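You operate a simulated robot arm through the tools that you are given. There is no shell and no other tool. Be economical: measure what you need, move in short steps, check, and stop when the job is done.

You run a simulated robot arm. Do the job below in one go: nothing can be reset, and whatever is moved stays where it is left.

JOB
Move the backing board from the black frame into the white frame.
Fine: turn the black frame's buttons open, the white frame's buttons across the board.

It is judged by the outcome, as a careful person would: the job done as asked, and still so three seconds after it is handed in. It fails if anything else is knocked over, pushed out of place, dropped, spilled or broken.

ROBOT AND FRAMES
A 7-joint arm with a two-finger parallel gripper, fixed in place. Base frame: the origin is at the foot of the arm, x ahead of it, y to its left, z up; the work surface is at about z = 740. Units: mm, rad, N and s.
With the tool pointing down near the work surface it reaches from about 300 to 680 mm from the base axis. Its first joint turns from -1.152 to 1.152 rad. Payload 1.57 kg.
Tool frame: the origin (TCP) lies between the finger pads and is the grasp point; the fingertips stand 30 mm ahead of it; z points along the fingers, y is the line along which they close. The gripper opens to 110 mm. The fingers are 24 mm wide and 12 mm thick; the gripper's body (48 by 112 mm) begins 78 mm behind the TCP.
Orientation is that of the tool frame in the base frame, as a unit quaternion [x, y, z, w]. With the fingers straight down and closing along the base's y, the tool's x points along the base's -x, its y along +y and its z along -z.

CONTROLS
- The arm moves only by the tool servo_tool. Its argument "motion" is a list of rows, each a list of 7 numbers: the shift along the base's x, y, z in units of 50 mm (1.0 is 50 mm), then the turn, a rotation vector about the base's x, y, z in units of 8 degrees (1.0 is 8 degrees), then the closure, from 0 (fully open) to 1 (shut). In form: [[dx, dy, dz, ax, ay, az, fingers], ...]. A call has 1 to 10 rows; each row shifts and turns the commanded pose from where the row before left it. A call with a number of a shift or a turn outside -1 to 1 is refused whole. A row lasts 0.2 s, in which the tool goes at most 50 mm and 0.15 rad; a call with a longer step from one row to the next is refused whole, and so is a gripper value outside its range. A pose out of reach is approached as far as the arm can. The call stops where the force on the tool passes 40 N (or 10 N more than at its start, if that is more) or the arm is blocked; 0.2 s more then pass. Each finger travels about 108 mm/s and halts on what it meets, pressing with about 38 N; the grip force reading is that of the motor and also rises with nothing between the fingers. The clock runs only during rows and for 0.2 s after the last one: add rows that do not move to give the fingers time. The reply holds the time, the measured pose of the TCP, the force on the tool along the base axes, the opening and the grip force, in the units named above and with some noise, with the torque about the TCP (base axes, N m) and any sound that the robot's microphone picked up.
- Cameras (640 x 400 px; columns grow to the right, rows downward): "scene" is fixed at [162.8, -396.5, 1386.7]; the picture's right is [0.78, -0.63, 0.00], its down [-0.46, -0.57, -0.68] and it looks along [0.43, 0.53, -0.73] (base axes); focal length 286 px, centre (320, 200). "wrist" rides on the gripper at [70, 16, -141] in the tool frame; the picture's right is [-0.23, 0.97, 0.00], its down [-0.86, -0.20, -0.48] and it looks along [-0.47, -0.11, 0.88] (tool axes); focal length 222 px, centre (320, 200).
- snapshot(camera): a new picture of that camera. The clock stands still meanwhile.
- measure_at(camera, pixels): for up to 12 pixels [column, row] of the newest picture of that camera ("zoom" is the newest enlarged one), the place [x, y, z] in the base frame of the surface seen there, good to about 2 mm. The clock stands still meanwhile.
- close_up(camera, box): a new picture of the part [left, top, right, bottom] of that camera's present view, enlarged. The clock stands still meanwhile.
- close_job(): hands the job in; it is judged then, once.

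Work in short steps. Measure before you move; look again where a grasp or a placing could have gone wrong, and mend it. You have 80 turns and 46 pictures in all, those below and enlarged ones among them. Open the gripper and draw the arm clear of the work before you hand the job in, unless the task says otherwise; then end with one line.

The tools are called after "Request:" as name(argument=value, ...) on one line, values as JSON. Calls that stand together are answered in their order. servo_tool: Moves the arm, as the interface text tells. Its arguments: {"type":"object","properties":{"motion":{"type":"array","items":{"type":"array","items":{"type":"number"}}}},"required":["motion"]} The other tools are called the same way: snapshot (camera) takes a picture; measure_at (camera, pixels) gives the place of the surface under pixels of a picture; close_up (camera, box) takes an enlarged picture of a part of a camera's view; close_job () hands the job in.

At the start:

```text
t: 0.0
tcp_pos: [431.9, -81.0, 1116.5]
tcp_rot: [0.0, 1.0, 0.0, 0.0]
ft_force: [-0.3, -0.2, -0.9]
torque: [0.01, -0.02, 0.01]
opening: 110.2
grip_force: 0.0
```

scene: 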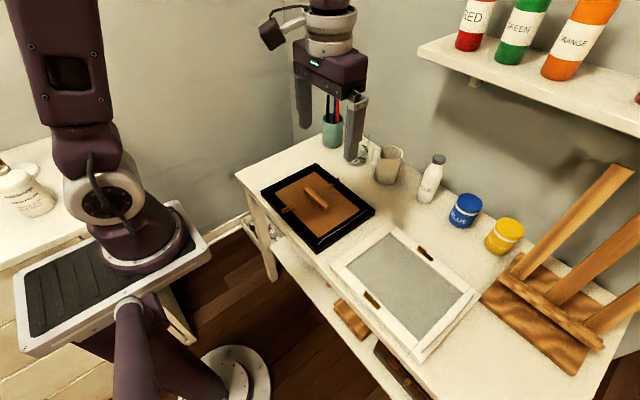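
wrist: 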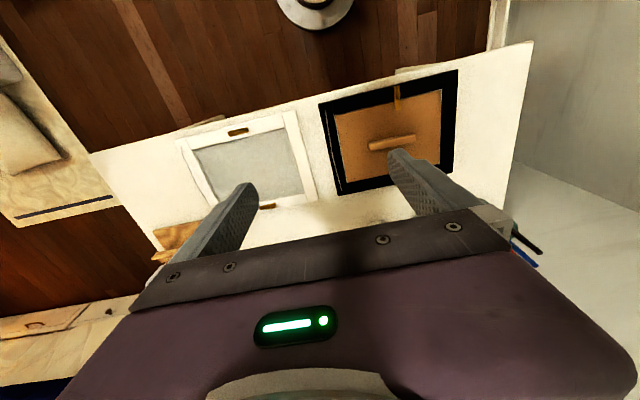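

I start with enlarged views of both frames to see the buttons, the board and its handle.

Request:
close_up(camera="scene", box=[250, 155, 390, 255])

Request:
close_up(camera="scene", box=[320, 215, 490, 365])

Request:
close_up(camera="wrist", box=[160, 60, 480, 220])

```text
4.00 times, centred on (320, 205) of scene
```

zoom: 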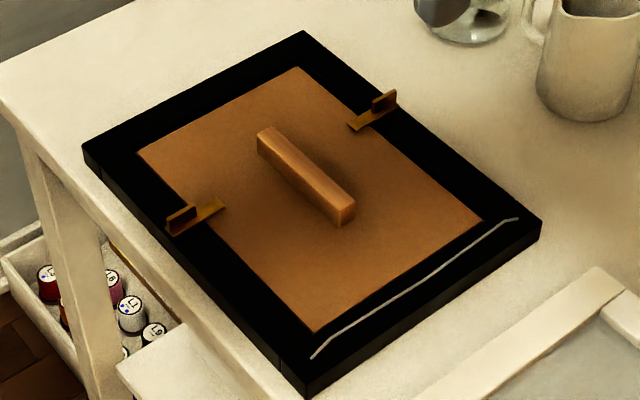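

```text
2.67 times, centred on (405, 290) of scene
```

zoom: 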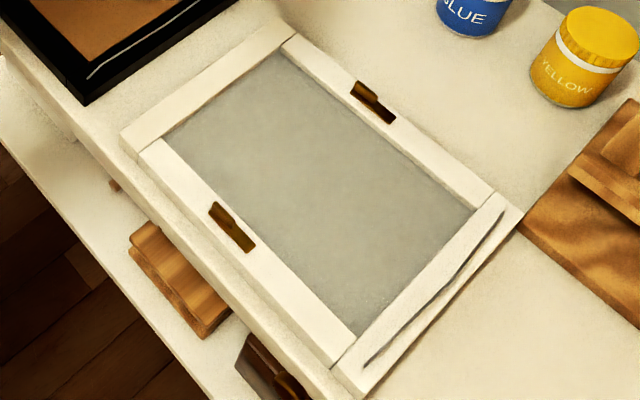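

```text
2.00 times, centred on (320, 140) of wrist
```

zoom: 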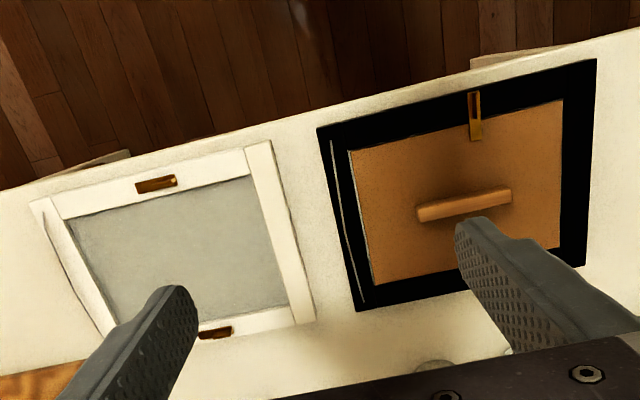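

The black frame's buttons (zoom ~(195,215) and (375,110)) lie across the board, each with an upright tab at its outer end. The white frame's buttons lie along the frame. I measure the black frame: its corners, board corners, handle ends and buttons.

Request:
measure_at(camera="scene", pixels=[[262, 192], [315.7, 164], [374, 210.5], [317, 250], [275.5, 193.5], [314.5, 172.5], [359.5, 210], [319, 237], [306.5, 188.5], [326, 206], [283.5, 211.5], [293.5, 206.5]])

Request:
measure_at(camera="zoom", pixels=[[140, 187], [172, 180], [157, 186], [200, 335], [230, 330], [475, 96], [475, 136], [420, 216], [508, 194], [465, 203], [70, 220], [245, 180]])

```text
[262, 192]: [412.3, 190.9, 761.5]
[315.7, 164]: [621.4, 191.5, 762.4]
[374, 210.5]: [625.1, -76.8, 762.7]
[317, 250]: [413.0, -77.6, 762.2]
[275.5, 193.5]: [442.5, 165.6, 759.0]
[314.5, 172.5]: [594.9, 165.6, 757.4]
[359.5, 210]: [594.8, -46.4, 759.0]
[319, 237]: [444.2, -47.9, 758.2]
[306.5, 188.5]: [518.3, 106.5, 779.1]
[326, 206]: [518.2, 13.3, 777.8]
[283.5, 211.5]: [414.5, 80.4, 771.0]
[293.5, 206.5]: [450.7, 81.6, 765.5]
```

```text
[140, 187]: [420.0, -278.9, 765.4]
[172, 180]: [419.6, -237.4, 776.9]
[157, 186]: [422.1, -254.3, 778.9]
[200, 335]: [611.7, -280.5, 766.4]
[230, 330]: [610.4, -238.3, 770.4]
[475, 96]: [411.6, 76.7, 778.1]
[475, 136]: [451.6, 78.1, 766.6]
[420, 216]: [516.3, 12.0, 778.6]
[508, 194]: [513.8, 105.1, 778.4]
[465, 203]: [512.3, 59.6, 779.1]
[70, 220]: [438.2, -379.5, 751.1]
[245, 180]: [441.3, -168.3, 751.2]
```

Now a closer look at the buttons themselves.

Request:
close_up(camera="scene", box=[320, 165, 352, 195])

Request:
measure_at(camera="scene", pixels=[[332, 266], [391.7, 223], [479, 294.4], [420, 361], [346.8, 266], [389.9, 235], [461, 293.6], [418.5, 339], [386, 149], [380, 180], [437, 157], [330, 120]])

Request:
close_up(camera="scene", box=[355, 280, 391, 316])

Request:
measure_at(camera="zoom", pixels=[[320, 200], [200, 100], [420, 300]])

Request:
close_up(camera="scene", box=[408, 236, 444, 270])

```text
13.33 times, centred on (336, 180) of scene
```

zoom: 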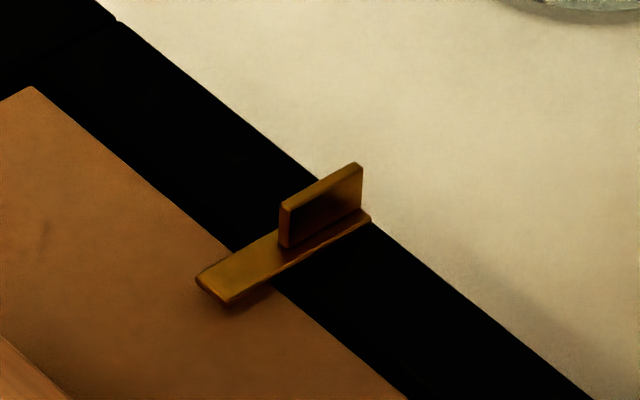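

```text
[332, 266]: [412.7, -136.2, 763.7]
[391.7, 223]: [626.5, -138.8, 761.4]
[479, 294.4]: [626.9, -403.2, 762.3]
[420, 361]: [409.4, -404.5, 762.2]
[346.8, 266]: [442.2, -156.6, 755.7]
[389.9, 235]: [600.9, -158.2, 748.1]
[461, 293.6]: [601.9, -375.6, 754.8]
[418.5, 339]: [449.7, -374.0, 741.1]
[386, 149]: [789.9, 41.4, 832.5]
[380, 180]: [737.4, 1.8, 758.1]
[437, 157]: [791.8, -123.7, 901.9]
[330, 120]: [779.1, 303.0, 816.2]
```

```text
11.11 times, centred on (373, 298) of scene
```

zoom: 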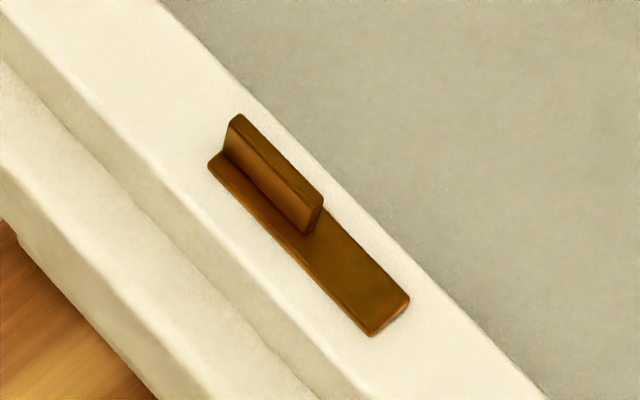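

```text
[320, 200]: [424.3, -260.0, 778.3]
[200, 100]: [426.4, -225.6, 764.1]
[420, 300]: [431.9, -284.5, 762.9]
```

```text
11.76 times, centred on (426, 253) of scene
```

zoom: 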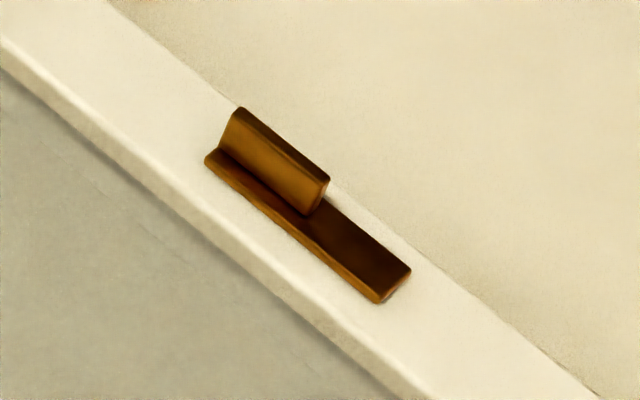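

I measure the white far button on the newest zoom, and the black ones on the scene picture.

Request:
measure_at(camera="zoom", pixels=[[242, 111], [324, 180], [212, 163], [285, 190], [406, 268], [380, 299], [340, 240]])

Request:
measure_at(camera="scene", pixels=[[327.3, 186.3], [330, 187], [338.6, 177.6], [333.8, 180.5], [336, 180], [376, 292.5], [371, 298], [389, 307]])

Request:
close_up(camera="scene", box=[278, 196, 302, 220])

```text
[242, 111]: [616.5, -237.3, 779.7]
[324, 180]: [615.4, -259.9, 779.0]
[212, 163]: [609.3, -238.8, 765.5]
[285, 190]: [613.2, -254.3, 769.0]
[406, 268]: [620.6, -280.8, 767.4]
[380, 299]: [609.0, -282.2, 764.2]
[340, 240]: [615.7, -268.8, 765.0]
```

```text
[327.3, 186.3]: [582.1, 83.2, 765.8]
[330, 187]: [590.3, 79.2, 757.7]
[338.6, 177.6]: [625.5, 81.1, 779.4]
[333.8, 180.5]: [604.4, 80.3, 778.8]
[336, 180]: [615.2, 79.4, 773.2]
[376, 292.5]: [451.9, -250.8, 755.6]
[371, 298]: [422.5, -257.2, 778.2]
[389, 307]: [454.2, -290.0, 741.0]
```

```text
16.00 times, centred on (290, 208) of scene
```

zoom: 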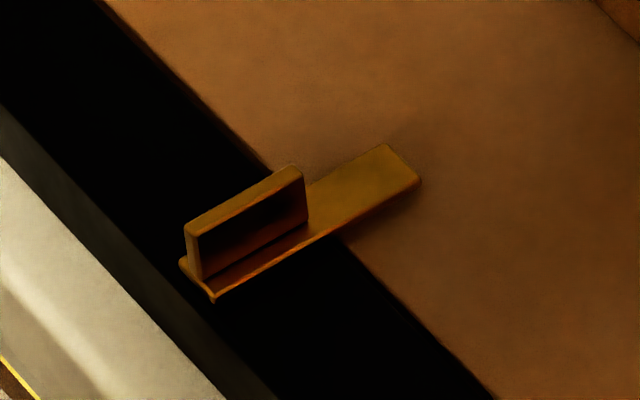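

Request:
measure_at(camera="zoom", pixels=[[187, 230], [302, 175], [190, 272], [214, 298], [385, 147], [418, 182], [250, 205]])

```text
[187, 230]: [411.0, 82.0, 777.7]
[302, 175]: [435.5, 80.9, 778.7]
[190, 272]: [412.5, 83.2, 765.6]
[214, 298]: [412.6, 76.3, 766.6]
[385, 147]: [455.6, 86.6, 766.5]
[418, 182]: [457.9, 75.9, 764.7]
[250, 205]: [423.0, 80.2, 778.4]
```

Front black button: plate x 412–457, y 76–86, pivot about (434.5, 81), tab on the outer half with its top at z 778.5. I go above it with the gripper partly closed and look.

Request:
servo_tool(motion=[[0, 0.54, -0.72, 0, 0, 0, 0.2], [0, 0.54, -0.72, 0, 0, 0, 0.5], [0, 0.54, -0.72, 0, 0, 0, 0.65], [0, 0.54, -0.72, 0, 0, 0, 0.65], [0, 0.54, -0.72, 0, 0, 0, 0.65], [0, 0.54, -0.72, 0, 0, 0, 0.65], [0, 0, 0, 0, 0, 0, 0.65]])

Request:
snapshot(camera="wrist")

```text
t: 1.6
tcp_pos: [436.1, 81.4, 899.9]
tcp_rot: [0.0, 1.0, 0.0, 0.0]
ft_force: [-0.5, -0.5, 0.1]
torque: [0.01, 0.0, 0.01]
opening: 38.7
grip_force: 0.1
```

```text
36 pictures are left
```

wrist: 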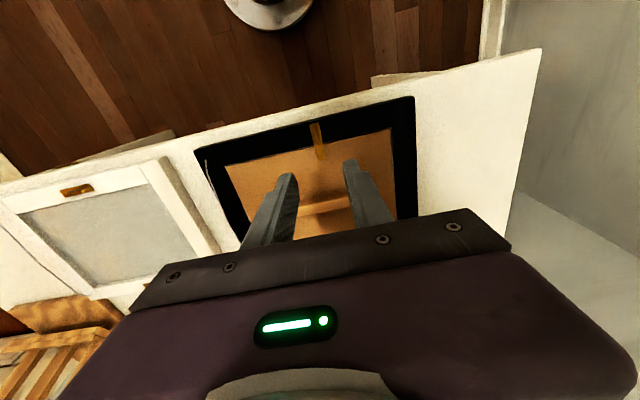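

The reading x 436 is 4 mm off the command. I come down partway and correct it.

Request:
servo_tool(motion=[[-0.14, 0, -0.7, 0, 0, 0, 0.65], [0, 0, -0.7, 0, 0, 0, 0.65], [0, 0, 0, 0, 0, 0, 0.65]])

Request:
close_up(camera="wrist", box=[200, 60, 440, 220])

```text
t: 2.4
tcp_pos: [426.7, 85.4, 827.8]
tcp_rot: [0.0, 1.0, 0.001, 0.0]
ft_force: [-0.8, -0.5, -0.8]
torque: [0.01, 0.01, 0.03]
opening: 38.8
grip_force: 0.1
```

```text
2.50 times, centred on (320, 140) of wrist
```

zoom: 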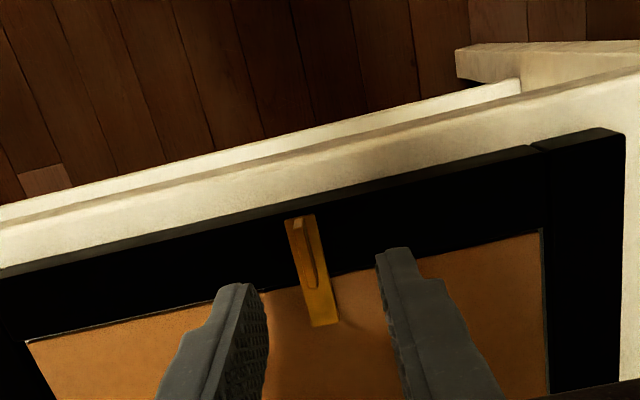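

Readings look noisy by a few mm, so I take another reading without moving.

Request:
servo_tool(motion=[[0, 0, 0, 0, 0, 0, 0.65]])

Request:
measure_at(camera="zoom", pixels=[[240, 286], [395, 250], [296, 218], [312, 287], [290, 220], [340, 323]])

```text
t: 2.8
tcp_pos: [426.1, 84.5, 829.0]
tcp_rot: [0.001, 1.0, 0.0, 0.001]
ft_force: [0.8, -0.6, 0.3]
torque: [-0.01, 0.01, 0.0]
opening: 38.3
grip_force: 0.0
```

```text
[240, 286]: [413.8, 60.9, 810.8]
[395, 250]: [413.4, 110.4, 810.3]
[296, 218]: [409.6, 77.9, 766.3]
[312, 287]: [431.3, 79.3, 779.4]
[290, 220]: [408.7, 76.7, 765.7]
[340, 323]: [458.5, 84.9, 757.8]
```

The servo drifts a few mm (fingers really centred at y≈85), so I correct against the measurement and descend so the tips sit just above the plate.

Request:
servo_tool(motion=[[0.03, -0.08, -0.3, 0, 0, 0, 0.65], [0, 0, -0.24, 0, 0, 0, 0.65], [0, 0, 0, 0, 0, 0, 0.65]])

```text
t: 3.6
tcp_pos: [426.7, 78.4, 801.2]
tcp_rot: [-0.001, 1.0, 0.0, 0.0]
ft_force: [0.1, -0.1, -0.6]
torque: [-0.01, -0.02, -0.01]
opening: 38.3
grip_force: 0.0
```

Tips at z≈771; I adjust 2 mm in y and close on the tab.

Request:
servo_tool(motion=[[0.02, 0.04, -0.04, 0, 0, 0, 0.65], [0, 0, 0, 0, 0, 0, 0.8], [0, 0, 0, 0, 0, 0, 0.92], [0, 0, 0, 0, 0, 0, 1], [0, 0, 0, 0, 0, 0, 1]])

Request:
close_up(camera="wrist", box=[200, 60, 440, 220])

```text
t: 4.8
tcp_pos: [428.5, 79.3, 800.6]
tcp_rot: [0.0, 1.0, 0.0, 0.001]
ft_force: [-0.2, 0.8, 0.6]
torque: [0.01, -0.23, 0.03]
opening: 3.7
grip_force: 24.8
```

```text
2.50 times, centred on (320, 140) of wrist
```

zoom: 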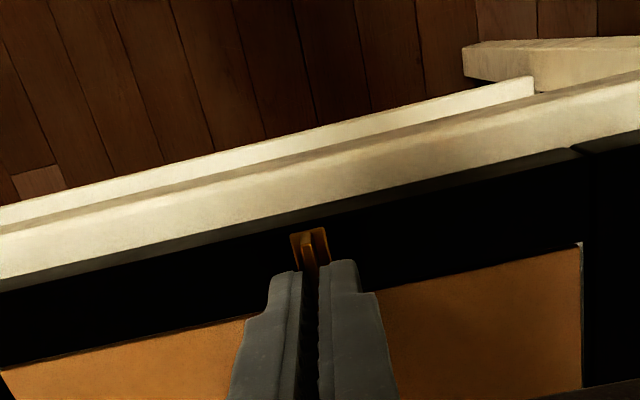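

The tab is gripped (opening 3.7 mm). I turn it about the pivot (434.5, 80.5), first 24° counterclockwise as a test.

Request:
servo_tool(motion=[[0.002, -0.018, 0, 0, 0, 1, 1], [0.004, -0.018, 0, 0, 0, 1, 1], [0.006, -0.017, 0, 0, 0, 1, 1]])

```text
t: 5.6
tcp_pos: [428.2, 76.5, 801.5]
tcp_rot: [-0.21, 0.978, 0.001, 0.0]
ft_force: [0.1, 0.3, -0.7]
torque: [-0.14, 0.4, -0.02]
opening: 3.6
grip_force: 25.1
```

Low forces, and it turns freely. I continue to 90°.

Request:
servo_tool(motion=[[0.009, -0.016, 0, 0, 0, 1, 1], [0.011, -0.015, 0, 0, 0, 1, 1], [0.013, -0.013, 0, 0, 0, 1, 1], [0.014, -0.011, 0, 0, 0, 1, 1], [0.016, -0.009, 0, 0, 0, 1, 1], [0.017, -0.007, 0, 0, 0, 1, 1], [0.018, -0.004, 0, 0, 0, 1, 1], [0.018, -0.002, 0, 0, 0, 1, 1], [0.005, 0, 0, 0, 0, 0.25, 1]])

Request:
close_up(camera="scene", box=[260, 170, 340, 250])

```text
t: 7.6
tcp_pos: [435.4, 71.8, 802.1]
tcp_rot: [0.708, -0.707, 0.0, 0.001]
ft_force: [0.6, 0.5, 0.2]
torque: [-0.36, 0.01, -0.03]
opening: 3.8
grip_force: 25.1
```

```text
5.00 times, centred on (300, 210) of scene
```

zoom: 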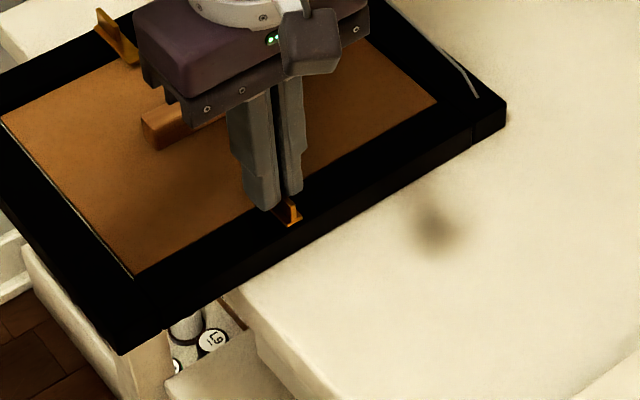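

The picture shows the black frame itself has turned with the button. I look at the whole scene before undoing this.

Request:
snapshot(camera="scene")

Request:
measure_at(camera="scene", pixels=[[261, 238.5], [336, 193], [333, 189], [263, 224], [238, 193], [266, 181]])

```text
32 pictures are left
```

scene: 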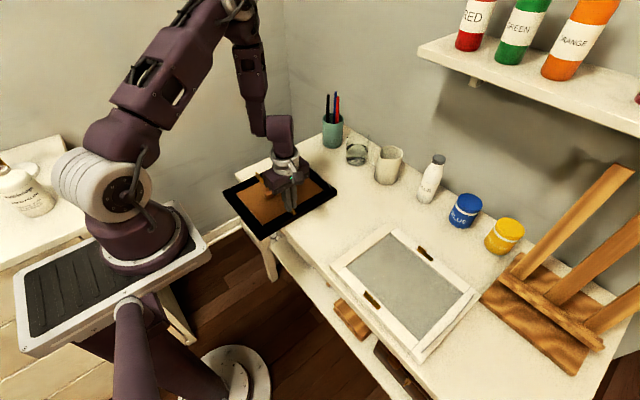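

```text
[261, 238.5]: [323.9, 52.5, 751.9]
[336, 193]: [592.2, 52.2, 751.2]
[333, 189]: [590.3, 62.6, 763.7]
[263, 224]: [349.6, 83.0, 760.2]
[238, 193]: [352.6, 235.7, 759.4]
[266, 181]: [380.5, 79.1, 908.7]
```

The frame turned a full 90° with the button (now x 324–592, y ≥ 52), so this button has a stop. The white frame's open buttons both have their tabs toward +y, so this one should open clockwise. I turn it back along the same arc, checking early.

Request:
servo_tool(motion=[[-0.005, 0, 0, 0, 0, -0.25, 1], [-0.018, 0.002, 0, 0, 0, -1, 1], [-0.018, 0.004, 0, 0, 0, -1, 1], [-0.017, 0.007, 0, 0, 0, -1, 1], [-0.016, 0.009, 0, 0, 0, -1, 1], [-0.014, 0.011, 0, 0, 0, -1, 1]])

Request:
close_up(camera="scene", box=[220, 140, 380, 260])

```text
t: 9.0
tcp_pos: [430.6, 74.2, 801.9]
tcp_rot: [-0.406, 0.914, -0.001, 0.001]
ft_force: [0.0, 0.0, -1.1]
torque: [-0.31, 0.16, 0.0]
opening: 3.6
grip_force: 24.8
```

```text
3.33 times, centred on (300, 200) of scene
```

zoom: 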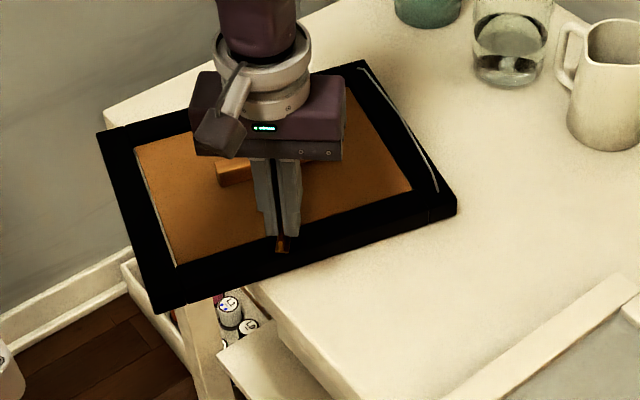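

The frame is coming back with the button. I finish the return to the starting pose.

Request:
servo_tool(motion=[[-0.013, 0.013, 0, 0, 0, -1, 1], [-0.011, 0.015, 0, 0, 0, -1, 1], [-0.009, 0.016, 0, 0, 0, -1, 1], [-0.006, 0.017, 0, 0, 0, -1, 1], [-0.004, 0.018, 0, 0, 0, -1, 1], [-0.002, 0.018, 0, 0, 0, -1, 1]])

Request:
close_up(camera="scene", box=[240, 155, 400, 255])

Request:
measure_at(camera="zoom", pixels=[[88, 150], [300, 37], [534, 222], [308, 380], [160, 160]])

```text
t: 10.4
tcp_pos: [427.7, 78.7, 802.5]
tcp_rot: [0.001, 1.0, 0.0, 0.0]
ft_force: [0.8, -2.2, -0.2]
torque: [-0.01, 0.26, 0.03]
opening: 3.4
grip_force: 25.3
```

```text
4.00 times, centred on (320, 205) of scene
```

zoom: 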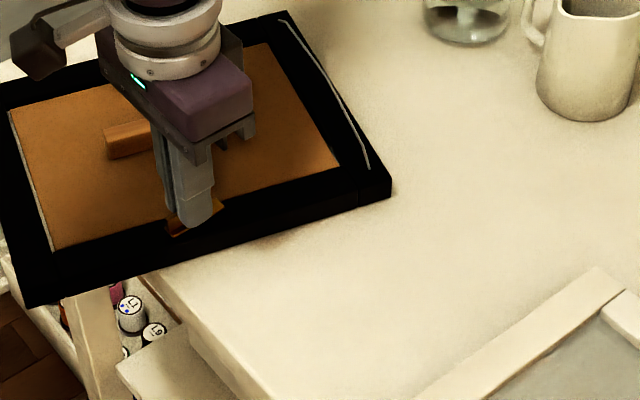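

```text
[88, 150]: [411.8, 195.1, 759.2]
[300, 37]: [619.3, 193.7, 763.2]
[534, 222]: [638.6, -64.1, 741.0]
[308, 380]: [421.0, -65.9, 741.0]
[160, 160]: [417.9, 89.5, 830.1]
```

The frame stayed partway while the button started to turn in it. I measure where the frame is now.

Request:
measure_at(camera="zoom", pixels=[[388, 179], [32, 298], [100, 272], [300, 213], [282, 17], [375, 160], [50, 248], [335, 168], [178, 233], [222, 203]])

```text
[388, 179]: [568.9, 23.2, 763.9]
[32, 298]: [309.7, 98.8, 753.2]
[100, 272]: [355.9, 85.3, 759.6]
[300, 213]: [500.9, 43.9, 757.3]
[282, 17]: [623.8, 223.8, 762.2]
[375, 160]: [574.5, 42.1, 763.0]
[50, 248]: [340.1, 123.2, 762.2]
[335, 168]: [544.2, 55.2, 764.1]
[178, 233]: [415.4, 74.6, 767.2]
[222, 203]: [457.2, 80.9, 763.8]
```

Its front rail runs at −16°, so the frame is 74° off its first pose and the button is already 74° open in it. I turn on clockwise 24° to reach the open position.

Request:
servo_tool(motion=[[0.002, 0.018, 0, 0, 0, -1, 1], [0.004, 0.018, 0, 0, 0, -1, 1], [0.006, 0.017, 0, 0, 0, -1, 1]])

Request:
close_up(camera="scene", box=[220, 155, 380, 255])

Request:
measure_at(camera="zoom", pixels=[[468, 179], [112, 298], [380, 213], [180, 272]])

```text
t: 11.2
tcp_pos: [427.3, 82.1, 801.9]
tcp_rot: [0.208, 0.978, 0.001, 0.0]
ft_force: [-0.4, 0.4, 0.0]
torque: [-0.09, -0.2, 0.15]
opening: 3.5
grip_force: 24.4
```

```text
4.00 times, centred on (300, 205) of scene
```

zoom: 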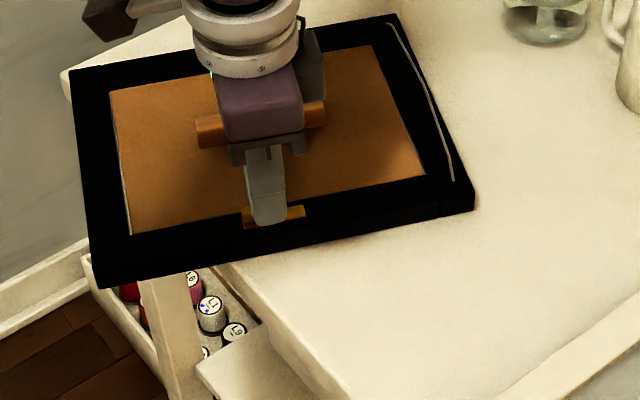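

```text
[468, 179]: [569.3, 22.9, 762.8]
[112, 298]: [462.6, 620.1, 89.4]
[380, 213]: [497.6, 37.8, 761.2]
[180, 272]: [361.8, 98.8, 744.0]
```

It hit the open stop and the frame now follows clockwise. I go on until the tool has turned 90°, which should bring the frame back square.

Request:
servo_tool(motion=[[0.009, 0.016, 0, 0, 0, -1, 1], [0.011, 0.015, 0, 0, 0, -1, 1], [0.013, 0.013, 0, 0, 0, -1, 1], [0.014, 0.011, 0, 0, 0, -1, 1], [0.016, 0.009, 0, 0, 0, -1, 1], [0.017, 0.007, 0, 0, 0, -1, 1]])

Request:
close_up(camera="scene", box=[220, 155, 380, 255])

```text
t: 12.6
tcp_pos: [432.3, 85.7, 801.0]
tcp_rot: [0.589, 0.808, 0.0, 0.0]
ft_force: [-0.3, 0.6, 0.1]
torque: [-0.21, -0.04, 0.19]
opening: 3.4
grip_force: 24.8
```

```text
4.00 times, centred on (300, 205) of scene
```

zoom: 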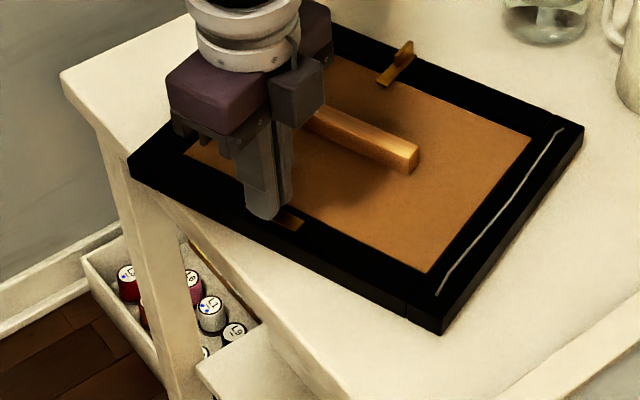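

Frame is nearly back. I measure its remaining angle.

Request:
measure_at(camera="zoom", pixels=[[437, 312], [410, 295], [133, 167], [579, 128], [427, 271], [528, 140], [320, 215], [415, 145], [418, 160]])

```text
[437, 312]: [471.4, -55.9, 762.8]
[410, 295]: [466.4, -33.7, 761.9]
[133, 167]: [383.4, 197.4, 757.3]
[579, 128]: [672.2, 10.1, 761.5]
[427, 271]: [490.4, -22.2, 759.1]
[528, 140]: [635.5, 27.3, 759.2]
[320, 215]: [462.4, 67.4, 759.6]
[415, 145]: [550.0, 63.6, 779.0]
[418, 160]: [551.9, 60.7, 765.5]
```

18° remain; I complete the turn.

Request:
servo_tool(motion=[[0.018, 0.004, 0, 0, 0, -1, 1], [0.018, 0.002, 0, 0, 0, -1, 1], [0.005, 0, 0, 0, 0, -0.27, 1], [0, 0, 0, 0, 0, 0, 1]])

Request:
close_up(camera="scene", box=[240, 155, 400, 255])

Request:
measure_at(camera="zoom", pixels=[[88, 150], [308, 380], [306, 365], [535, 222], [315, 330], [480, 220], [300, 40]])

```text
t: 13.6
tcp_pos: [434.9, 86.2, 800.9]
tcp_rot: [0.708, 0.706, 0.0, 0.0]
ft_force: [0.9, 0.7, 0.7]
torque: [-0.25, 0.01, 0.18]
opening: 3.3
grip_force: 23.7
```

```text
4.00 times, centred on (320, 205) of scene
```

zoom: 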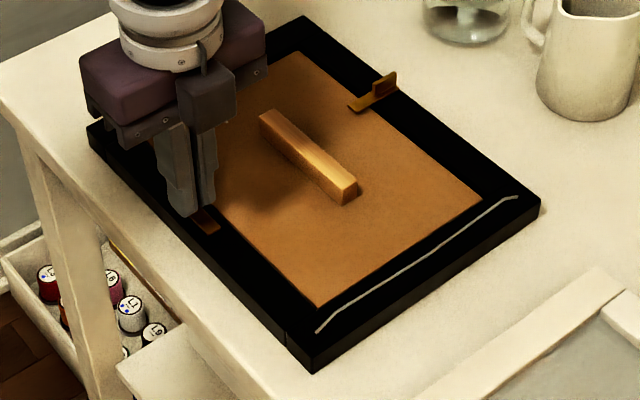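

```text
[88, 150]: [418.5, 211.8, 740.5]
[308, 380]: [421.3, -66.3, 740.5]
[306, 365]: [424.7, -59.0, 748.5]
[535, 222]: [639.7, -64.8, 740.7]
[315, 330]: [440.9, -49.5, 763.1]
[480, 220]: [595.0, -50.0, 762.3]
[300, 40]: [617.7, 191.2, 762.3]
```

Measure corners again on the right pixels to find the shift from the initial position.

Request:
measure_at(camera="zoom", pixels=[[310, 358], [536, 205], [303, 22], [92, 130], [317, 305], [481, 199], [352, 110], [387, 76], [371, 96], [268, 115], [349, 186]])

```text
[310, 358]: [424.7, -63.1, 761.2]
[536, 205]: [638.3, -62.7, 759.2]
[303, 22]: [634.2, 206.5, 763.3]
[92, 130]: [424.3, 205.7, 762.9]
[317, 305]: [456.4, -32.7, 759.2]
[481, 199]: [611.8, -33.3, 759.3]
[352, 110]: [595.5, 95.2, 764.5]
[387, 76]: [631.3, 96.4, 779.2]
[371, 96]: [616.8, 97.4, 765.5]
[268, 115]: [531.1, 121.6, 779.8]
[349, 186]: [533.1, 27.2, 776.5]
```

The frame is square again but shifted by (+12.5, +14.5) mm; I will correct that by the handle later. I release, rise, and turn back toward the far button (pivot ≈(616, 96), tab x 617–638).

Request:
servo_tool(motion=[[0, 0, 0, 0, 0, 0, 0.75], [0, 0, 0, 0, 0, 0, 0.7], [0, 0, 0.5, 0, 0, 0, 0.7], [0, 0, 0.8, 0, 0, 1, 0.7], [0.4, 0, 0, 0, 0, 1, 0.7], [0.4, 0, 0, 0, 0, 1, 0.7], [0.4, 0, 0, 0, 0, 1, 0.7], [0.4, 0, 0, 0, 0, 1, 0.7], [0.4, 0, 0, 0, 0, 1, 0.7], [0.4, 0, 0, 0, 0, 1, 0.7]])

Request:
servo_tool(motion=[[0.4, 0.05, 0, 0, 0, 1, 0.7], [0.4, 0.05, 0, 0, 0, 1, 0.7], [0.4, 0.05, 0, 0, 0, 1, 0.7], [0.14, 0.05, 0, 0, 0, 1, 0.7], [0, 0, 0, 0, 0, 0.27, 0.7], [0, 0, 0, 0, 0, 0, 0.7]])

Request:
close_up(camera="wrist", box=[160, 60, 480, 260])

```text
t: 15.8
tcp_pos: [554.3, 84.2, 867.1]
tcp_rot: [0.292, 0.956, 0.0, 0.0]
ft_force: [-0.6, 0.3, -0.1]
torque: [0.0, -0.02, 0.0]
opening: 33.0
grip_force: 0.2
```

```text
t: 17.2
tcp_pos: [621.2, 94.7, 868.3]
tcp_rot: [0.0, 1.0, 0.0, 0.0]
ft_force: [1.1, -0.3, 0.0]
torque: [-0.01, -0.02, 0.0]
opening: 32.9
grip_force: 0.0
```

```text
2.00 times, centred on (320, 160) of wrist
```

zoom: 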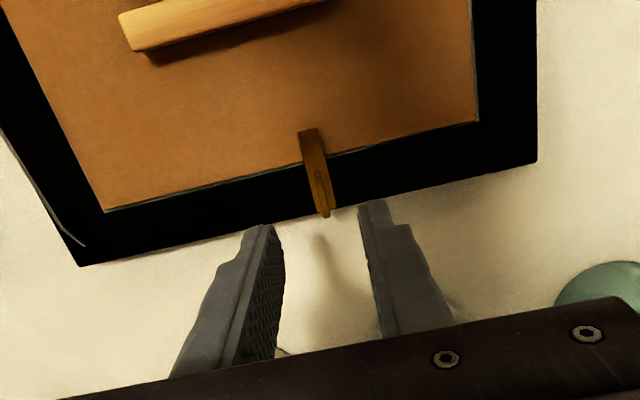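

Request:
measure_at(camera="zoom", pixels=[[299, 131], [318, 128], [333, 209], [318, 170], [326, 214], [265, 226], [372, 202], [310, 150]])

```text
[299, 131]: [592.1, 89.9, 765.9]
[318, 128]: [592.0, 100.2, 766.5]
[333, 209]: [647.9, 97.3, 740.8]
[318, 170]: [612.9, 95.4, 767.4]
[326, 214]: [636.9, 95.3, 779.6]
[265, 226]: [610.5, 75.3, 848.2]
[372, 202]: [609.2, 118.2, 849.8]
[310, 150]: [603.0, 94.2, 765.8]
```

Far button's plate spans x 592–637 at y 95, pivot (614.5, 95). I descend over it with a check just above.

Request:
servo_tool(motion=[[0, 0, -0.5, 0, 0, 0, 0.7], [0, 0, -0.3, 0, 0, 0, 0.7], [0, 0, 0, 0, 0, 0, 0.7]])

```text
t: 18.0
tcp_pos: [622.1, 95.1, 826.1]
tcp_rot: [0.0, 1.0, 0.0, 0.0]
ft_force: [0.8, -0.2, -0.2]
torque: [-0.04, 0.04, 0.01]
opening: 32.9
grip_force: 0.0
```

Request:
servo_tool(motion=[[0, 0, -0.5, 0, 0, 0, 0.7], [0, 0, 0, 0, 0, 0, 0.7], [0, 0, 0, 0, 0, 0, 0.8], [0, 0, 0, 0, 0, 0, 0.92], [0, 0, 0, 0, 0, 0, 1], [0, 0, 0, 0, 0, 0, 1]])

```text
t: 19.4
tcp_pos: [624.1, 95.0, 802.3]
tcp_rot: [0.0, 1.0, 0.0, 0.001]
ft_force: [0.9, -1.6, 0.0]
torque: [-0.07, 0.0, 0.21]
opening: 3.8
grip_force: 24.2
```

Gripped (3.8 mm). I turn this one counterclockwise (tab toward +y), 24° first, and look.

Request:
servo_tool(motion=[[-0.002, 0.026, 0, 0, 0, 1, 1], [-0.006, 0.026, 0, 0, 0, 1, 1], [-0.009, 0.025, 0, 0, 0, 1, 1]])

Request:
close_up(camera="scene", box=[240, 155, 400, 255])

```text
t: 20.2
tcp_pos: [622.7, 97.2, 802.6]
tcp_rot: [-0.209, 0.978, -0.001, 0.001]
ft_force: [4.1, -6.3, 11.0]
torque: [-0.25, 0.13, 0.01]
opening: 3.9
grip_force: 24.3
```

```text
4.00 times, centred on (320, 205) of scene
```

zoom: 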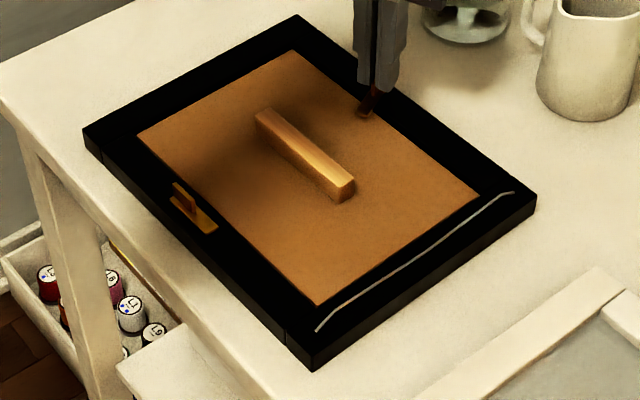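

The button turns with hardly any motion of the frame. I continue, raising 1 mm to ease the vertical force.

Request:
servo_tool(motion=[[-0.012, 0.023, 0.01, 0, 0, 1, 1], [-0.016, 0.022, 0, 0, 0, 1, 1], [-0.018, 0.019, 0, 0, 0, 1, 1], [-0.021, 0.016, 0, 0, 0, 1, 1], [-0.023, 0.013, 0, 0, 0, 1, 1], [-0.024, 0.01, 0, 0, 0, 1, 1], [-0.026, 0.006, 0, 0, 0, 1, 1], [-0.026, 0.003, 0, 0, 0, 0.9, 1]])

Request:
close_up(camera="scene", box=[240, 155, 400, 255])

```text
t: 22.0
tcp_pos: [610.7, 105.2, 803.4]
tcp_rot: [-0.691, 0.723, -0.001, 0.0]
ft_force: [-0.1, -0.2, -0.1]
torque: [0.14, -0.03, 0.0]
opening: 3.5
grip_force: 24.6
```

```text
4.00 times, centred on (320, 205) of scene
```

zoom: 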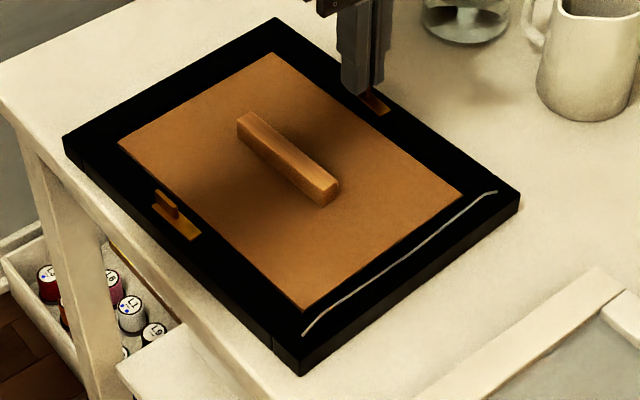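

Both buttons are open. I measure the frame and handle now.

Request:
measure_at(camera="zoom", pixels=[[300, 357], [515, 200], [276, 24], [69, 135], [305, 306], [460, 197], [243, 120], [334, 187], [263, 113], [238, 122], [321, 194], [120, 147]])

Request:
servo_tool(motion=[[0, 0, 0, 0, 0, 0, 0.75], [0, 0, 0, 0, 0, 0, 0.7], [0, 0, 0.5, 0, 0, 0, 0.7], [0, 0, 0.7, 0, 0, 0.15, 0.7], [0, 0, 0, 0, 0, 0, 0.7]])

```text
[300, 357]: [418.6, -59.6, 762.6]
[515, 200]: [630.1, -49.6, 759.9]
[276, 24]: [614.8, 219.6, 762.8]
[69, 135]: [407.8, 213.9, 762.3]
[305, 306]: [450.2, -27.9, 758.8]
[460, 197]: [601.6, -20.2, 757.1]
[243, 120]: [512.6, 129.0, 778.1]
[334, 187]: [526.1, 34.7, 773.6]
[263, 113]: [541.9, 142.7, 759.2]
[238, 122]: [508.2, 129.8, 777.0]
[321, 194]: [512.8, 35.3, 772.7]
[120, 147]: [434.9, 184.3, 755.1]
```

```text
t: 23.2
tcp_pos: [614.1, 105.2, 863.8]
tcp_rot: [-0.697, 0.717, 0.0, 0.0]
ft_force: [-0.3, 0.0, -1.0]
torque: [-0.06, 0.02, 0.0]
opening: 33.2
grip_force: 0.0
```

The frame sits 2.4° counterclockwise and its centre (518, 81) is 24 mm in +y from its original (518, 57). I go to the handle centre, aligning the fingers with it.

Request:
servo_tool(motion=[[-0.64, -0.16, 0, 0, 0, 0.25, 0.65], [-0.64, -0.16, 0, 0, 0, 0.25, 0.65], [-0.64, -0.16, -0.2, 0, 0, 0, 0.65], [0, 0, -0.4, 0, 0, 0, 0.65], [0, 0, 0, 0, 0, 0, 0.65]])

Request:
close_up(camera="wrist", box=[160, 60, 480, 260])

```text
t: 24.4
tcp_pos: [518.7, 80.6, 829.4]
tcp_rot: [0.722, -0.692, 0.0, 0.001]
ft_force: [0.3, 0.0, 0.6]
torque: [0.01, -0.01, 0.03]
opening: 38.3
grip_force: 0.0
```

```text
2.00 times, centred on (320, 160) of wrist
```

zoom: 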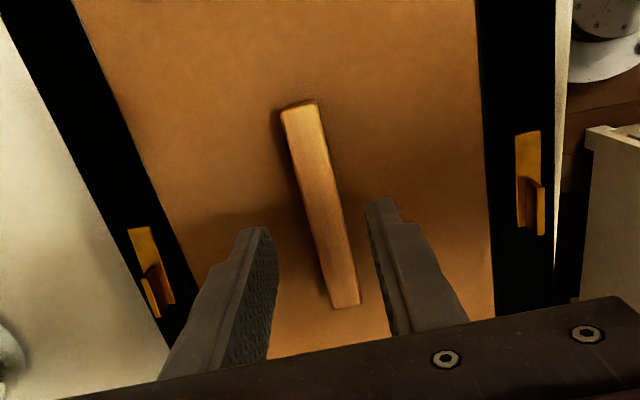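

The fingers straddle the handle. I descend to TCP z≈793 (tips just above the board) and close.

Request:
servo_tool(motion=[[0, 0, -0.4, 0, 0, 0, 0.65], [0, 0, -0.31, 0, 0, 0, 0.65], [0, 0, 0, 0, 0, 0, 0.65], [0, 0, 0, 0, 0, 0, 0.8], [0, 0, 0, 0, 0, 0, 1], [0, 0, 0, 0, 0, 0, 1]])

```text
t: 25.8
tcp_pos: [519.0, 79.2, 792.9]
tcp_rot: [0.722, -0.692, 0.0, 0.0]
ft_force: [-0.2, 0.1, -0.1]
torque: [0.02, -0.02, 0.0]
opening: 15.4
grip_force: 31.0
```

Handle held (15.4 mm). I slide the frame back −24 mm in y while turning −2.4°, without lifting.

Request:
servo_tool(motion=[[0, -0.12, 0, 0, 0, -0.1, 1], [0, -0.12, 0, 0, 0, -0.1, 1], [0, -0.12, 0, 0, 0, -0.1, 1], [0, -0.12, 0, 0, 0, 0, 1], [0, 0, 0, 0, 0, 0, 1]])

Request:
close_up(camera="scene", box=[240, 155, 400, 255])

```text
t: 27.0
tcp_pos: [516.8, 56.6, 796.4]
tcp_rot: [0.707, -0.707, 0.0, 0.0]
ft_force: [-0.4, 0.6, 0.1]
torque: [-0.01, 0.0, 0.05]
opening: 15.3
grip_force: 30.8
```

```text
4.00 times, centred on (320, 205) of scene
```

zoom: 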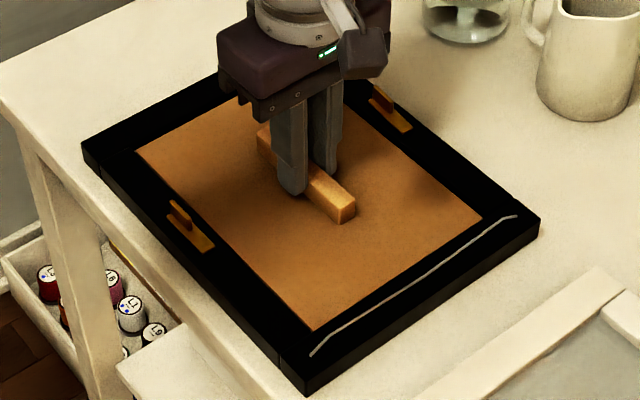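

The frame is back at its original place (corners match the first close-up). Before lifting, I measure the white frame's recess precisely.

Request:
close_up(camera="scene", box=[325, 215, 485, 315])

Request:
close_up(camera="scene", box=[325, 270, 485, 370])

```text
4.00 times, centred on (405, 265) of scene
```

zoom: 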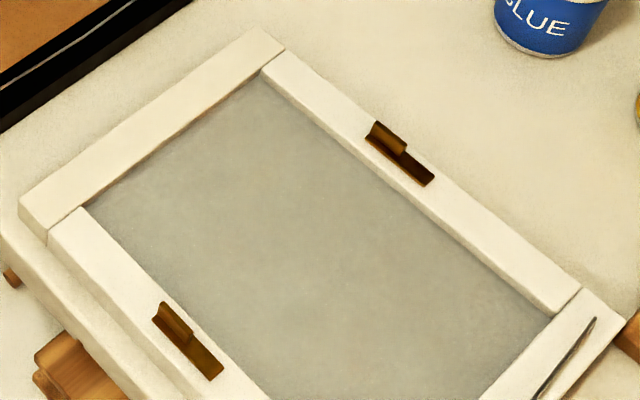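

```text
4.00 times, centred on (405, 320) of scene
```

zoom: 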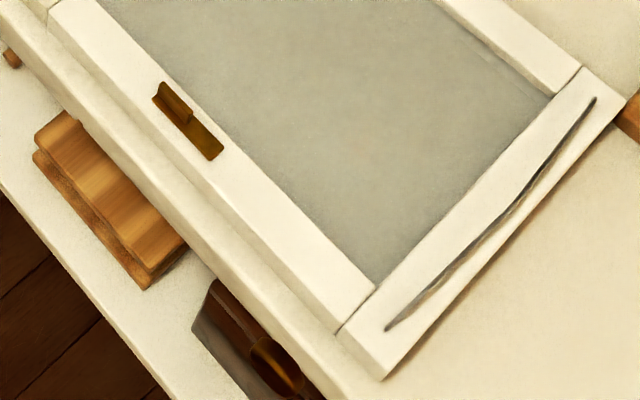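

Request:
measure_at(camera="zoom", pixels=[[296, 214], [308, 214], [366, 288], [380, 287], [374, 278], [460, 200], [452, 194], [549, 100], [555, 90], [500, 42], [490, 48], [388, 372]])

Request:
measure_at(camera="scene", pixels=[[346, 266], [345, 266], [347, 267], [344.5, 266.5], [391, 232.5], [390, 234], [392, 233], [389, 236], [365, 251], [366, 252.5], [413, 251], [415, 250]])

```text
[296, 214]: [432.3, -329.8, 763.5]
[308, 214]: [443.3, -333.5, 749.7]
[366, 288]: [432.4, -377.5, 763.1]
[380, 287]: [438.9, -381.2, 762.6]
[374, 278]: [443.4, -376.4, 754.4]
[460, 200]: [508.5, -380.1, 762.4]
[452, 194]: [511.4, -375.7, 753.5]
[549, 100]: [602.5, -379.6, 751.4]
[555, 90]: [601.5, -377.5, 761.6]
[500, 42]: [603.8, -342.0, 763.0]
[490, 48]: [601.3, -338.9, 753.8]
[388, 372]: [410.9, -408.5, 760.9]
```

```text
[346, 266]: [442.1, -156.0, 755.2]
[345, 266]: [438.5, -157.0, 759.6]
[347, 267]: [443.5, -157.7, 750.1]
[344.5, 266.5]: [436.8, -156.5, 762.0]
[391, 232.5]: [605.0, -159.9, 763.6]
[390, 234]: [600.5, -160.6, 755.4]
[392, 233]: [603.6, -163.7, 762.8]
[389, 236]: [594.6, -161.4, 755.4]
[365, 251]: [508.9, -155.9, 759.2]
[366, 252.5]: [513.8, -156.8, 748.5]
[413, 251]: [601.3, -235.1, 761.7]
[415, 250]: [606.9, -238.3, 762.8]
```

The recess spans x≈438–602, y≈−378 to −156.5, centre ≈(520, −267). I lift the board straight up slowly.

Request:
servo_tool(motion=[[0, 0, 0.15, 0, 0, 0, 1], [0, 0, 0.2, 0, 0, 0, 1], [0, 0, 0.4, 0, 0, 0, 1], [0, 0, 0.6, 0, 0, 0, 1], [0, 0, 0.4, 0, 0, 0, 1], [0, 0, 0, 0, 0, 0, 1]])

Request:
snapshot(camera="scene")

```text
t: 28.4
tcp_pos: [516.2, 57.1, 884.5]
tcp_rot: [-0.707, 0.707, 0.0, 0.001]
ft_force: [0.5, 0.5, -1.5]
torque: [-0.02, 0.01, -0.01]
opening: 15.2
grip_force: 31.4
```

```text
19 pictures are left
```

scene: 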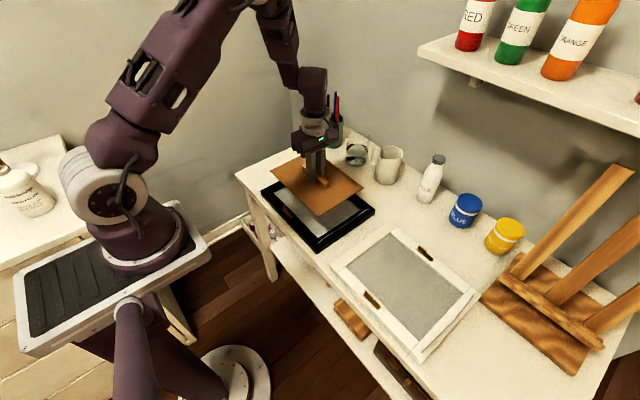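

The board is up and clear, the black frame stayed. I measure the board's corners against the TCP, and the black frame's recess.

Request:
close_up(camera="scene", box=[245, 135, 405, 255])

```text
3.33 times, centred on (325, 195) of scene
```

zoom: 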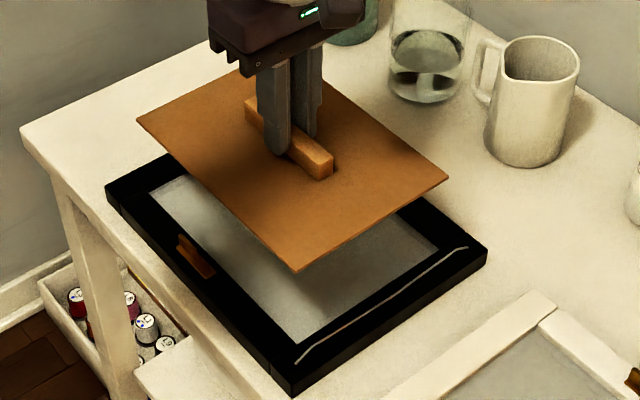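

Request:
measure_at(camera="zoom", pixels=[[140, 119], [298, 268], [445, 179], [220, 193], [370, 225], [300, 300], [320, 320], [110, 190], [292, 380], [484, 248]])

```text
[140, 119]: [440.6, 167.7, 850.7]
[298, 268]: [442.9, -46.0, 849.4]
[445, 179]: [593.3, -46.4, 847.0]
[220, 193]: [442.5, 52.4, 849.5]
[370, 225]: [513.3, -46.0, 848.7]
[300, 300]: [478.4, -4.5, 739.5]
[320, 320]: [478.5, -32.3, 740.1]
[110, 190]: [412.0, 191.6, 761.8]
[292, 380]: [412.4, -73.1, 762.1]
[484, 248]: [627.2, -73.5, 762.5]
```

Board centre is at TCP +(1, +3.7), its top 35.5 mm below the TCP, size ≈154×215. I carry it over the white frame: TCP to (519, −271).

Request:
servo_tool(motion=[[0.01, -0.4, 0, 0, 0, 0, 1], [0.01, -0.8, 0, 0, 0, 0, 1], [0.01, -0.9, 0, 0, 0, 0, 1], [0.01, -0.9, 0, 0, 0, 0, 1], [0.01, -0.9, 0, 0, 0, 0, 1], [0, -0.9, 0, 0, 0, 0, 1], [0, -0.9, 0, 0, 0, 0, 1], [0, -0.6, 0, 0, 0, 0, 1], [0, -0.26, 0, 0, 0, 0, 1], [0, 0, 0, 0, 0, 0, 1]])

Request:
snapshot(camera="scene")

```text
t: 30.6
tcp_pos: [518.2, -272.6, 885.3]
tcp_rot: [-0.707, 0.707, 0.0, 0.0]
ft_force: [0.0, -0.1, -0.8]
torque: [-0.02, 0.0, 0.02]
opening: 15.2
grip_force: 30.9
```

```text
17 pictures are left
```

scene: 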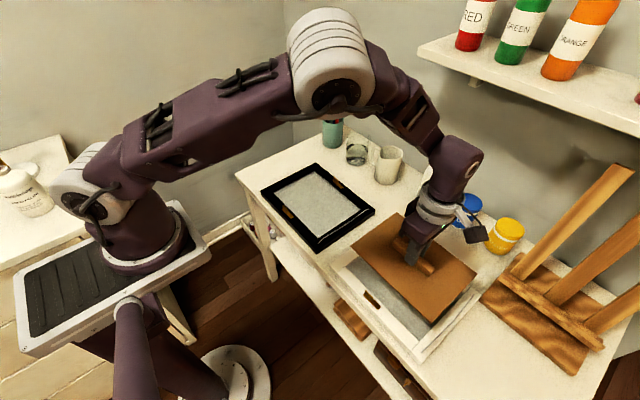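

Lower to TCP z≈812, board just above the rails, then check alignment.

Request:
servo_tool(motion=[[0.02, 0.03, -0.5, 0, 0, 0, 1], [0, 0, -0.6, 0, 0, 0, 1], [0, 0, -0.36, 0, 0, 0, 1], [0, 0, 0, 0, 0, 0, 1]])

Request:
close_up(camera="scene", box=[315, 210, 495, 370])

```text
t: 31.6
tcp_pos: [520.3, -270.1, 811.4]
tcp_rot: [-0.707, 0.707, 0.0, 0.0]
ft_force: [-0.2, 0.0, -0.9]
torque: [-0.01, 0.02, -0.02]
opening: 15.4
grip_force: 30.7
```

```text
2.50 times, centred on (405, 290) of scene
```

zoom: 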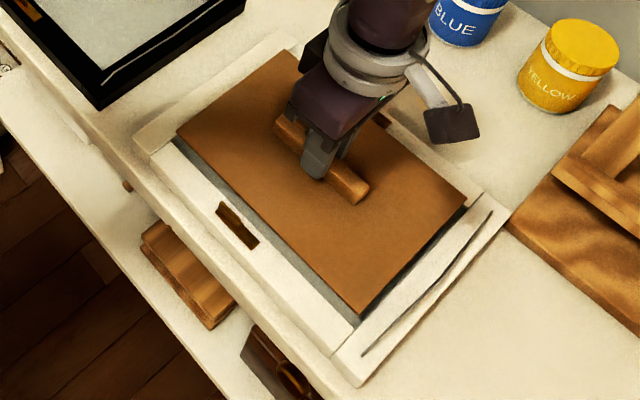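

Request:
measure_at(camera="zoom", pixels=[[178, 132], [360, 314], [464, 198], [296, 53], [270, 223], [415, 252], [240, 93], [223, 206], [255, 246], [240, 226], [230, 213]])

```text
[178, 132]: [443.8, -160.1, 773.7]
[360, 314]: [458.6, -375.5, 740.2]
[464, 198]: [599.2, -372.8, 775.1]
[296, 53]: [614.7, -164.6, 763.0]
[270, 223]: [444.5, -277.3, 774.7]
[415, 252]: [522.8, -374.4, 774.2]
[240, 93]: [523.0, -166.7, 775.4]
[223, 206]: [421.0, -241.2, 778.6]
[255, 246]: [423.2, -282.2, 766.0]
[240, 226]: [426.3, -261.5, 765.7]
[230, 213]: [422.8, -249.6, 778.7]
```

Board spans x 443.5–600, y −375 to −159.5: inside the recess on all sides. I shift −1.5 mm in x and descend gently.

Request:
servo_tool(motion=[[-0.03, 0, -0.1, 0, 0, 0, 1], [0, 0, -0.1, 0, 0, 0, 1], [0, 0, -0.1, 0, 0, 0, 1], [0, 0, -0.06, 0, 0, 0, 1], [0, 0, 0, 0, 0, 0, 1]])

```text
t: 32.8
tcp_pos: [518.1, -270.2, 793.2]
tcp_rot: [0.707, -0.707, 0.001, 0.001]
ft_force: [-9.9, -1.2, 27.1]
torque: [-0.05, 0.23, 0.01]
opening: 15.3
grip_force: 30.9
```

Contact at the expected depth (board top ≈757.7). I ease up slightly and look.

Request:
servo_tool(motion=[[0, 0, 0.03, 0, 0, 0, 1], [0, 0, 0, 0, 0, 0, 1]])

Request:
close_up(camera="scene", box=[325, 220, 485, 365])

Request:
measure_at(camera="zoom", pixels=[[200, 170], [160, 140], [240, 200], [340, 290], [300, 200], [400, 250], [440, 210], [300, 60], [240, 100], [450, 190]])

```text
t: 33.4
tcp_pos: [518.1, -269.1, 793.3]
tcp_rot: [0.707, -0.707, 0.0, -0.001]
ft_force: [-0.8, -1.3, 2.3]
torque: [-0.37, -0.06, 0.07]
opening: 15.1
grip_force: 31.5
```

```text
2.76 times, centred on (405, 292) of scene
```

zoom: 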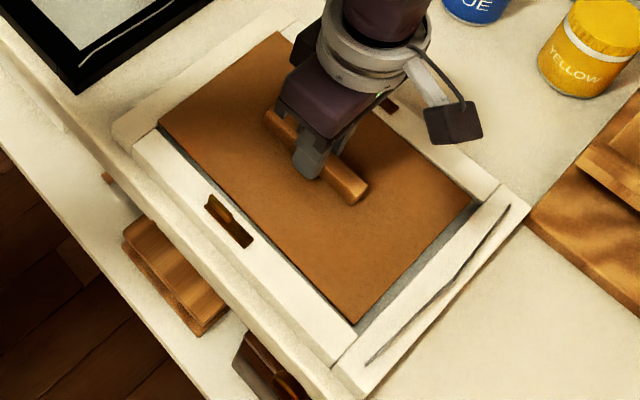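

```text
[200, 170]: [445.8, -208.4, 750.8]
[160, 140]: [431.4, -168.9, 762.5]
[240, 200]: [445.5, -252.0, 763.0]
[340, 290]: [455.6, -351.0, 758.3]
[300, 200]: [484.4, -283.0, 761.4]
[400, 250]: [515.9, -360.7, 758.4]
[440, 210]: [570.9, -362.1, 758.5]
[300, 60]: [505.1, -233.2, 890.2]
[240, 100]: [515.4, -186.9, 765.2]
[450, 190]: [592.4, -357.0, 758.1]
```

The left end sits high (z 765 vs 758): it rides on the left rail while a gap shows at the right. I measure the gaps.

Request:
measure_at(camera="zoom", pixels=[[355, 323], [358, 334], [415, 262], [420, 267], [425, 272], [472, 204], [480, 208], [162, 124], [158, 120], [280, 34], [276, 28], [220, 70]])

```text
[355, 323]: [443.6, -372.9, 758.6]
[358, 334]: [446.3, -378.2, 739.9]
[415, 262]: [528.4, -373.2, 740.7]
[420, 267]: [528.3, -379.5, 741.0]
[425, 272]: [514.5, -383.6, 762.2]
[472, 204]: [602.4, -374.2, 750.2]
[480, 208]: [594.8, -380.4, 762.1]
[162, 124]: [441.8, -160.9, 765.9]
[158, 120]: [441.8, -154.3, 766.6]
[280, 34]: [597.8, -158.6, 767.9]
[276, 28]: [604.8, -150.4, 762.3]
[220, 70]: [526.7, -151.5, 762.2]
```

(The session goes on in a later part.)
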